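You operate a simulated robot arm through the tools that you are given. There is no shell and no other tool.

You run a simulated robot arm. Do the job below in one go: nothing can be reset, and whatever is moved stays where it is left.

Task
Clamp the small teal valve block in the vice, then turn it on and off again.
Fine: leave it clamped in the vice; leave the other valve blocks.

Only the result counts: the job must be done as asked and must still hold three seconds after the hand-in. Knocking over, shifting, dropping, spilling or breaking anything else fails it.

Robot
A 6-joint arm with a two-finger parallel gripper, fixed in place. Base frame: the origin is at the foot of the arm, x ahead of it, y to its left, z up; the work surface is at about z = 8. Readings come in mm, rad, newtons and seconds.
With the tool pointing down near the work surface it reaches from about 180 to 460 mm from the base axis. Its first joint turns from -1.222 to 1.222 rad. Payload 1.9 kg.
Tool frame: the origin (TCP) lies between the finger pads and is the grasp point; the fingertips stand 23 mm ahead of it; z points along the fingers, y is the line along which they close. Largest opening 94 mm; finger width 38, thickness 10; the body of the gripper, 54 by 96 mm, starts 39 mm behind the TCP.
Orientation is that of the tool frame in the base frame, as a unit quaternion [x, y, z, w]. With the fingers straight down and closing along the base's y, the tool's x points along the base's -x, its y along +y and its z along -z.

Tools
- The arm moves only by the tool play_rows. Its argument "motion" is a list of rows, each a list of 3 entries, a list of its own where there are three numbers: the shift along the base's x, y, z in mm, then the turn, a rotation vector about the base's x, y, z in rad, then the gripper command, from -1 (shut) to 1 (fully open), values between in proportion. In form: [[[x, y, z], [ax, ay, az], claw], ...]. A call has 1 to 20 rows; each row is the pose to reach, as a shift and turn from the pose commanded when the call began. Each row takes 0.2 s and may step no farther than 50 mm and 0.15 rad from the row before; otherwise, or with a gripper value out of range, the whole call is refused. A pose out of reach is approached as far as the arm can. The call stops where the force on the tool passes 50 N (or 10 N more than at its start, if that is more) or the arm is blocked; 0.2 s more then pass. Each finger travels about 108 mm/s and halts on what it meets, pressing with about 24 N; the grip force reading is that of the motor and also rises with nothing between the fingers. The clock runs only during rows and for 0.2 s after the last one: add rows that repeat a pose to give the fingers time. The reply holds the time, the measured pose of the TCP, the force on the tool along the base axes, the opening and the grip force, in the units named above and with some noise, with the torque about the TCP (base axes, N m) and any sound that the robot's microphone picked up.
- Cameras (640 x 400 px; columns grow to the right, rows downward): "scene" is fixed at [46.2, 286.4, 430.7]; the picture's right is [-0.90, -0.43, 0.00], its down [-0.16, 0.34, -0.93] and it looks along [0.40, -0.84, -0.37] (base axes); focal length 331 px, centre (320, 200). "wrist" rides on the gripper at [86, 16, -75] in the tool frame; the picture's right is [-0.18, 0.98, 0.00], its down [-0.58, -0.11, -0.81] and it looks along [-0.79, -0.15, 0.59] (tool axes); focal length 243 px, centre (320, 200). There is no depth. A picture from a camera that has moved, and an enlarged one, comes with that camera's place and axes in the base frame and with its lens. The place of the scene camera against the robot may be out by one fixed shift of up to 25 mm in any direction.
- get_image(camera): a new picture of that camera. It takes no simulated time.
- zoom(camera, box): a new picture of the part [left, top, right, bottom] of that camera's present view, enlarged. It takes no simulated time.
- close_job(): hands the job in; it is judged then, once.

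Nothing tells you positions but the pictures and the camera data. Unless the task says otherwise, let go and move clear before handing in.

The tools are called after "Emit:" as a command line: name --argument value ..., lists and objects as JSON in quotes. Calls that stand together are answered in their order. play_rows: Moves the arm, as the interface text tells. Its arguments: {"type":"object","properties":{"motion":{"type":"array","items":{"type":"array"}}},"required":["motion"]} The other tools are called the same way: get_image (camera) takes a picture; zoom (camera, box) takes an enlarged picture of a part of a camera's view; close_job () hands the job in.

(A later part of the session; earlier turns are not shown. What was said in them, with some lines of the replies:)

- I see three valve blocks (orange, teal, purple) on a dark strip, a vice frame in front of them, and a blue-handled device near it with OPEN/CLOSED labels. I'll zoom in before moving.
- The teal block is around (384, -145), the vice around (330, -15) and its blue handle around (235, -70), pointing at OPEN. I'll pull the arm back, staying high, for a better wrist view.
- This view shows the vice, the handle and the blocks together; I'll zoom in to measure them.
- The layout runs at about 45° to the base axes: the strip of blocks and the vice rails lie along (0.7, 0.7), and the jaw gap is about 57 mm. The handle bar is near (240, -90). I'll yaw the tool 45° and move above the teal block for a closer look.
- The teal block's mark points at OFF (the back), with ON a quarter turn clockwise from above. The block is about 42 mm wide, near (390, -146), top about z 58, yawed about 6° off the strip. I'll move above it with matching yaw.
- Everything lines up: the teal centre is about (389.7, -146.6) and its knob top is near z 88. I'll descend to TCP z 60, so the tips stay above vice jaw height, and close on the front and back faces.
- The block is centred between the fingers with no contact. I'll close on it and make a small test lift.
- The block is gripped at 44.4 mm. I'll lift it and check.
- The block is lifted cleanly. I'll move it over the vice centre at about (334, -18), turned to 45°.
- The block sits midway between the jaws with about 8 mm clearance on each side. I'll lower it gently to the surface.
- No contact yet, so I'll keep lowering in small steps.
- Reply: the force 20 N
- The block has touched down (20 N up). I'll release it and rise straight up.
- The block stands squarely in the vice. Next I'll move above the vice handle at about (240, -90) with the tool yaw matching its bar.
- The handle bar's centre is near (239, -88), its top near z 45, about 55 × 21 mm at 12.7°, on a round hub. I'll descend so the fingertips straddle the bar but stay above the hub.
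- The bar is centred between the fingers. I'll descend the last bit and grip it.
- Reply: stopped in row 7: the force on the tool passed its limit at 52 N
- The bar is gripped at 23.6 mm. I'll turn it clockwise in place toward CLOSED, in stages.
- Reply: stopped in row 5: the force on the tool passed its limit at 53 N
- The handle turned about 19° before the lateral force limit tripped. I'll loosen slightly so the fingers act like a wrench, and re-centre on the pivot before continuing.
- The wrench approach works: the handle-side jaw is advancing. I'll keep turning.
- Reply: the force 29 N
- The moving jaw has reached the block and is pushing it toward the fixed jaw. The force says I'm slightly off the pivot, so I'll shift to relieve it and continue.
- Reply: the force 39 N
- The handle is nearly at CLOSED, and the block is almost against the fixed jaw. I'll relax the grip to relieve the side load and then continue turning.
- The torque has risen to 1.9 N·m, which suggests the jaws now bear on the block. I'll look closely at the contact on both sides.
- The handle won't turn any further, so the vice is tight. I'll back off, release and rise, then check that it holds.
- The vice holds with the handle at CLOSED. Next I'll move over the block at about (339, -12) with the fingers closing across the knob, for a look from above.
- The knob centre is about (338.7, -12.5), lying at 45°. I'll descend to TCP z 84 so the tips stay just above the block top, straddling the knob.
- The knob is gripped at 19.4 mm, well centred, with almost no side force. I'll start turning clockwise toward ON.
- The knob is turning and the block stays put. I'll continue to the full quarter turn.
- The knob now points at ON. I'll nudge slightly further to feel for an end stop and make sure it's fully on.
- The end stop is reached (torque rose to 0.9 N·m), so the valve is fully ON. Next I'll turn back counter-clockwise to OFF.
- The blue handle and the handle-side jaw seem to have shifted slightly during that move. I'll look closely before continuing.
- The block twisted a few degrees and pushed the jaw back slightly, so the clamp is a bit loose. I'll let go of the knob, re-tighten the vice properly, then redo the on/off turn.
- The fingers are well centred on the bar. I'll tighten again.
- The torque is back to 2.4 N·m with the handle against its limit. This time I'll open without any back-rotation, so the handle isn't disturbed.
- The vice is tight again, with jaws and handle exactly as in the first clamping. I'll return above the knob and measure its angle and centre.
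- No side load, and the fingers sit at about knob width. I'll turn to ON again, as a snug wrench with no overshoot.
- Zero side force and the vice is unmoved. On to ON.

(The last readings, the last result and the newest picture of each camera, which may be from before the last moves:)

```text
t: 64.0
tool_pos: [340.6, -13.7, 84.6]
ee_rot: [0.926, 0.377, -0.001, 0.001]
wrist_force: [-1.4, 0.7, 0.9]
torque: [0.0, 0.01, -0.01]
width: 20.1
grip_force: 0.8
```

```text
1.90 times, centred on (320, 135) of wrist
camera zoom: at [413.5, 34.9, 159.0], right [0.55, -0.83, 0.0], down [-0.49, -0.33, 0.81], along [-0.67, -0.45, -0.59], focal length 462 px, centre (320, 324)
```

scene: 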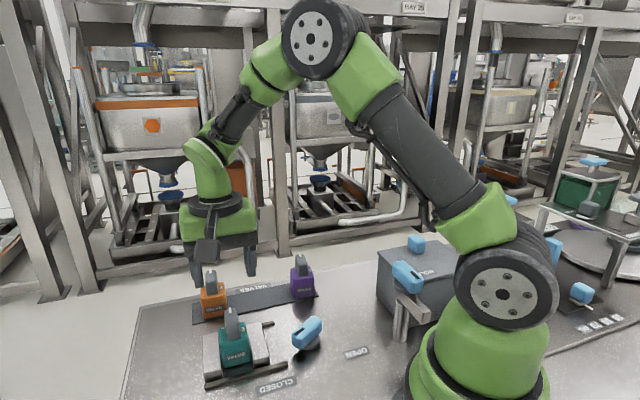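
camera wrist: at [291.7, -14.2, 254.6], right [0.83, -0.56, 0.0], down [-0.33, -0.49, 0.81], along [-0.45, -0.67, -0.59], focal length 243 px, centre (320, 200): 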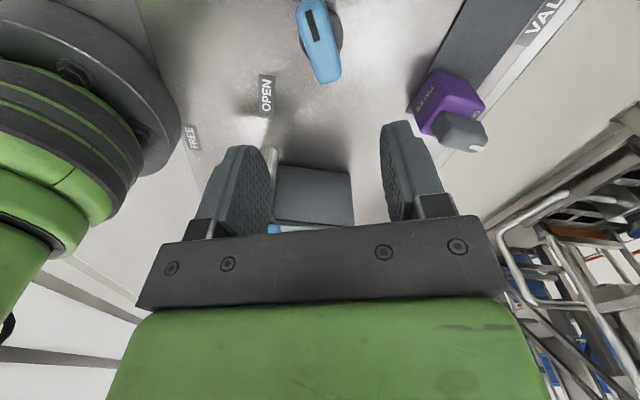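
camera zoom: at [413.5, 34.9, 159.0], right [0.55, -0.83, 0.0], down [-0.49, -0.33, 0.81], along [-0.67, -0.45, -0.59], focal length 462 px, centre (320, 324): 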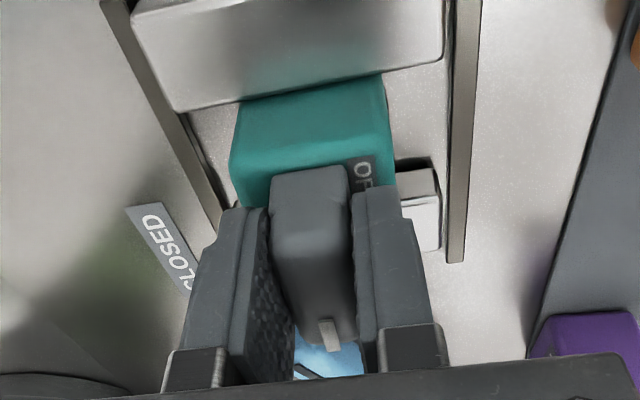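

Emit:
play_rows --motion '[[[0, 0, 0], [0, 0, -0.02], -0.59], [[0, 0, 0], [0, 0, -0.04], -0.59], [[0, 0, 0], [0, 0, -0.04], -0.59]]'

Emit:
zoom --camera "scene" --box '[180, 260, 300, 380]'

```text
t: 64.8
tool_pos: [339.7, -14.2, 86.1]
ee_rot: [0.933, 0.36, 0.0, 0.0]
wrist_force: [0.1, 0.9, -0.6]
torque: [0.05, 0.05, 0.52]
width: 19.9
grip_force: 21.9
```

```text
3.33 times, centred on (240, 320) of scene
camera zoom: at [46.2, 286.4, 430.7], right [-0.9, -0.43, 0.0], down [-0.16, 0.34, -0.93], along [0.4, -0.84, -0.37], focal length 1104 px, centre (587, -200)
```

zoom: 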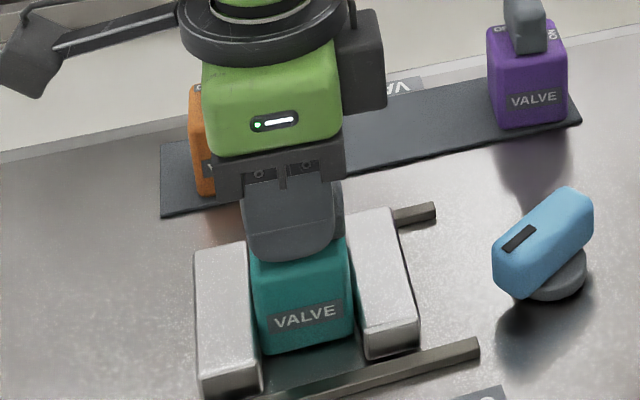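

I'm at the ON stop with light torque, and the vice is holding. Next I'll turn back to OFF.

Emit:
play_rows --motion '[[[0, 0, 0], [0, 0, 0.05], -0.58], [[0, 0, 0], [0, 0, 0.15], -0.58], [[0, 0, 0], [0, 0, 0.25], -0.58], [[0, 0, 0], [0, 0, 0.35], -0.58], [[0, 0, 0], [0, 0, 0.45], -0.58], [[0, 0, 0], [0, 0, 0.55], -0.58], [[0, 0, 0], [0, 0, 0.55], -0.58]]'

Emit:
zoom --camera "scene" --box '[180, 260, 300, 380]'

```text
t: 66.4
tool_pos: [339.7, -14.0, 84.4]
ee_rot: [0.8, 0.6, -0.001, 0.001]
wrist_force: [-1.6, 0.6, 0.2]
torque: [0.0, 0.01, -0.01]
width: 20.4
grip_force: 0.4
```

```text
3.33 times, centred on (240, 320) of scene
camera zoom: at [46.2, 286.4, 430.7], right [-0.9, -0.43, 0.0], down [-0.16, 0.34, -0.93], along [0.4, -0.84, -0.37], focal length 1104 px, centre (587, -200)
```

zoom: 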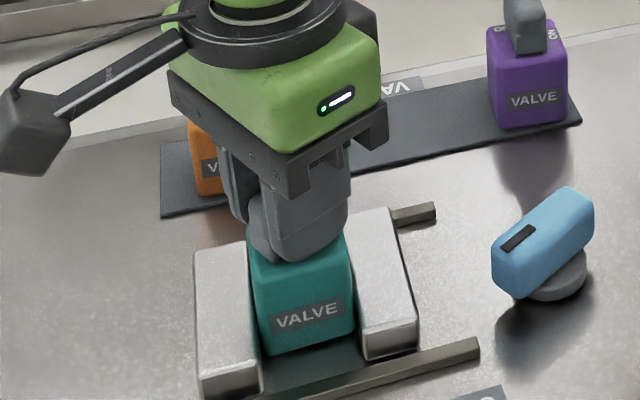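

The vice is unchanged. I'll finish the turn to OFF.

Emit:
play_rows --motion '[[[0, 0, 0], [0, 0, 0.1], -0.58], [[0, 0, 0], [0, 0, 0.2], -0.58], [[0, 0, 0], [0, 0, 0.3], -0.58], [[0, 0, 0], [0, 0, 0.4], -0.58], [[0, 0, 0], [0, 0, 0.5], -0.58], [[0, 0, 0], [0, 0, 0.6], -0.58], [[0, 0, 0], [0, 0, 0.7], -0.58], [[0, 0, 0], [0, 0, 0.8], -0.58], [[0, 0, 0], [0, 0, 0.9], -0.58], [[0, 0, 0], [0, 0, 1.0], -0.58], [[0, 0, 0], [0, 0, 1.07], -0.59], [[0, 0, 0], [0, 0, 1.07], -0.59], [[0, 0, 0], [0, 0, 1.07], -0.59]]'

Emit:
zoom --camera "scene" --box '[180, 260, 300, 380]'

Emit:
zoom --camera "wrist" --box '[220, 30, 420, 240]'

```text
t: 69.2
tool_pos: [340.8, -13.2, 84.6]
ee_rot: [0.384, 0.923, -0.002, 0.001]
wrist_force: [-0.1, -0.4, 0.0]
torque: [-0.08, 0.01, 0.01]
width: 20.1
grip_force: 0.9
```

```text
3.33 times, centred on (240, 320) of scene
camera zoom: at [46.2, 286.4, 430.7], right [-0.9, -0.43, 0.0], down [-0.16, 0.34, -0.93], along [0.4, -0.84, -0.37], focal length 1104 px, centre (587, -200)
```

zoom: 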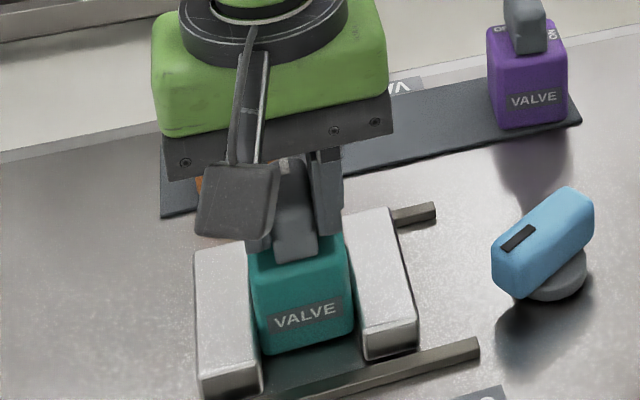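

```text
1.90 times, centred on (320, 135) of wrist
camera zoom: at [290.4, 59.0, 159.0], right [0.83, 0.56, 0.0], down [0.33, -0.49, 0.81], along [0.46, -0.67, -0.59], focal length 462 px, centre (320, 324)
```

zoom: 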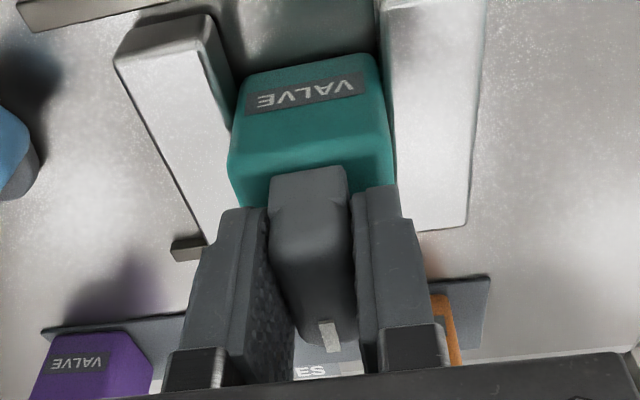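

Emit:
play_rows --motion '[[[0, 0, 0], [0, 0, 0.02], -0.59], [[0, 0, 0], [0, 0, 0.035], -0.59], [[0, 0, 0], [0, 0, 0.035], -0.59]]'

Emit:
zoom --camera "scene" --box '[180, 260, 300, 380]'

```text
t: 70.0
tool_pos: [340.7, -13.8, 86.1]
ee_rot: [0.367, 0.93, -0.001, 0.001]
wrist_force: [-1.7, -1.9, 1.6]
torque: [-0.08, 0.03, -0.07]
width: 20.8
grip_force: 2.0
```

```text
3.33 times, centred on (240, 320) of scene
camera zoom: at [46.2, 286.4, 430.7], right [-0.9, -0.43, 0.0], down [-0.16, 0.34, -0.93], along [0.4, -0.84, -0.37], focal length 1104 px, centre (587, -200)
```

zoom: 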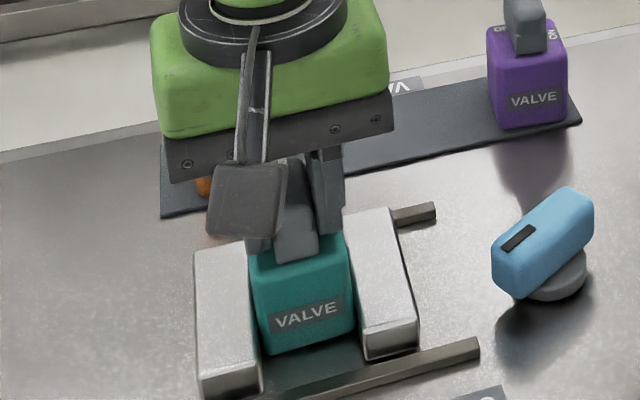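

The knob is against its OFF stop. I'll open, rise clear, and inspect.

Emit:
play_rows --motion '[[[0, 0, 0], [0, 0, 0], -0.45], [[0, 0, 0], [0, 0, 0], -0.25], [[0, 0, 0], [0, 0, 0], 0.0], [[0, 0, 0], [0, 0, 0], 0.0], [[0, 0, 12], [0, 0, 0], 0.0], [[0, 0, 40], [0, 0, 0], 0.0], [[0, 0, 75], [0, 0, 0], 0.0], [[0, 0, 100], [0, 0, 0], 0.0], [[0, 0, 100], [0, 0, 0], 0.0]]'

Emit:
zoom --camera "wrist" --box '[240, 0, 400, 140]'

Emit:
zoom --camera "scene" --box '[180, 260, 300, 380]'

Emit:
zoom --camera "scene" --box '[205, 310, 285, 380]'

```text
t: 72.0
tool_pos: [341.4, -13.9, 185.4]
ee_rot: [0.367, 0.93, 0.0, 0.0]
wrist_force: [1.2, 0.1, 0.5]
torque: [-0.01, 0.02, -0.05]
width: 47.0
grip_force: 0.0
```

```text
2.86 times, centred on (320, 70) of wrist
camera zoom: at [287.6, 57.3, 259.2], right [0.81, 0.59, 0.0], down [0.35, -0.48, 0.81], along [0.48, -0.65, -0.59], focal length 693 px, centre (320, 571)
```

zoom: 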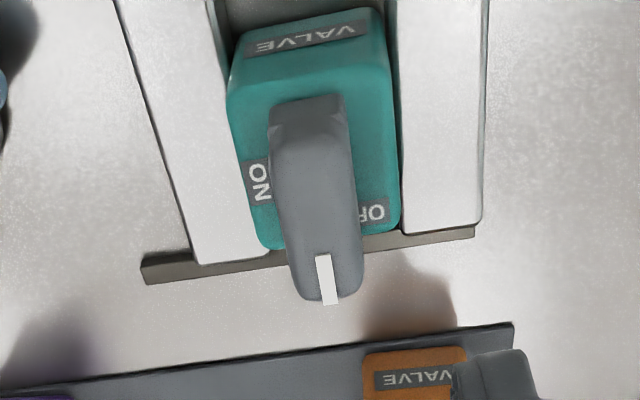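

```text
3.33 times, centred on (240, 320) of scene
camera zoom: at [46.2, 286.4, 430.7], right [-0.9, -0.43, 0.0], down [-0.16, 0.34, -0.93], along [0.4, -0.84, -0.37], focal length 1104 px, centre (587, -200)
```

zoom: 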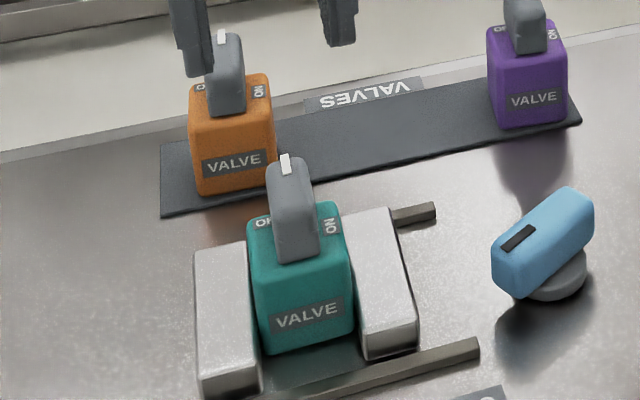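

```text
5.71 times, centred on (245, 345) of scene
camera zoom: at [46.2, 286.4, 430.7], right [-0.9, -0.43, 0.0], down [-0.16, 0.34, -0.93], along [0.4, -0.84, -0.37], focal length 1893 px, centre (749, -629)
```

zoom: 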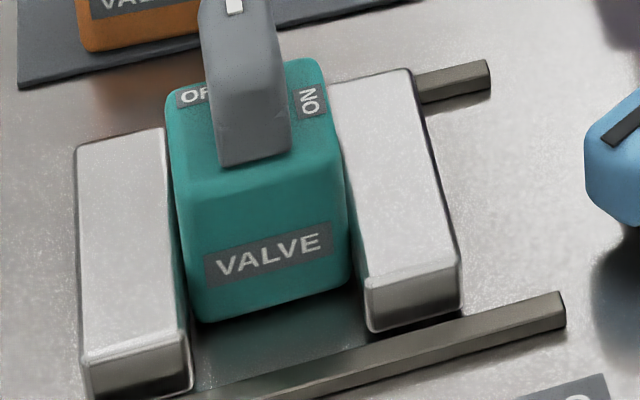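

The valve is off, with the mark pointing at OFF. The block is held between both jaws, the handle is at CLOSED and the other blocks are untouched. I'll rise a bit more, let a few seconds pass, and check once more.

Emit:
play_rows --motion '[[[0, 0, 30], [0, 0, 0], 0.3], [[-20, 0, 60], [0, 0, 0], 0.5], [[-40, 0, 90], [0, 0, 0], 0.5], [[-40, 0, 90], [0, 0, 0], 0.5], [[-40, 0, 90], [0, 0, 0], 0.5], [[-40, 0, 90], [0, 0, 0], 0.5], [[-40, 0, 90], [0, 0, 0], 0.5], [[-40, 0, 90], [0, 0, 0], 0.5], [[-40, 0, 90], [0, 0, 0], 0.5], [[-40, 0, 90], [0, 0, 0], 0.5], [[-40, 0, 90], [0, 0, 0], 0.5], [[-40, 0, 90], [0, 0, 0], 0.5]]'

Emit:
get_image --camera "scene"

Emit:
zoom --camera "scene" --box '[180, 260, 340, 380]'

```text
t: 74.6
tool_pos: [301.0, -13.2, 275.7]
ee_rot: [0.367, 0.93, 0.0, 0.001]
wrist_force: [0.4, -0.2, 0.6]
torque: [-0.01, 0.01, 0.02]
width: 70.5
grip_force: 0.0
```

```text
taken
```

scene: 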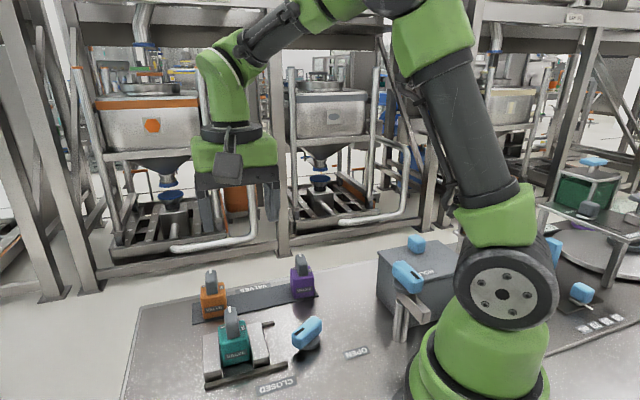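

```text
3.33 times, centred on (260, 320) of scene
camera zoom: at [46.2, 286.4, 430.7], right [-0.9, -0.43, 0.0], down [-0.16, 0.34, -0.93], along [0.4, -0.84, -0.37], focal length 1104 px, centre (520, -200)
```

zoom: 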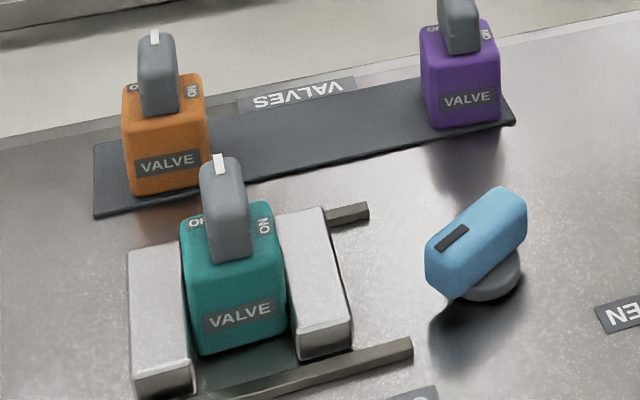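

Nothing has moved: the teal block is clamped in the vice, its valve is back at OFF after being turned fully ON, and the arm is clear. I'm handing in.

Emit:
close_job

```text
The job is handed in.
```

The teal valve block is clamped in the vice. I turned it fully on, then back off, and handed the job in; no result has come back yet. The orange and purple blocks were left alone.

- **Valve turned on twice:** on the first turn I nudged past the ON stop to feel for it. The block had twisted a few degrees and the vice had loosened slightly by partway through the turn back. I let go of the knob, re-tightened the vice, and redid the full on and off turn; the vice did not move that time.
- **At hand-in:** the block was held between both jaws, the vice handle was at CLOSED, and the knob's mark pointed at OFF. The gripper was open and well clear. Nothing had moved after about two seconds of waiting.
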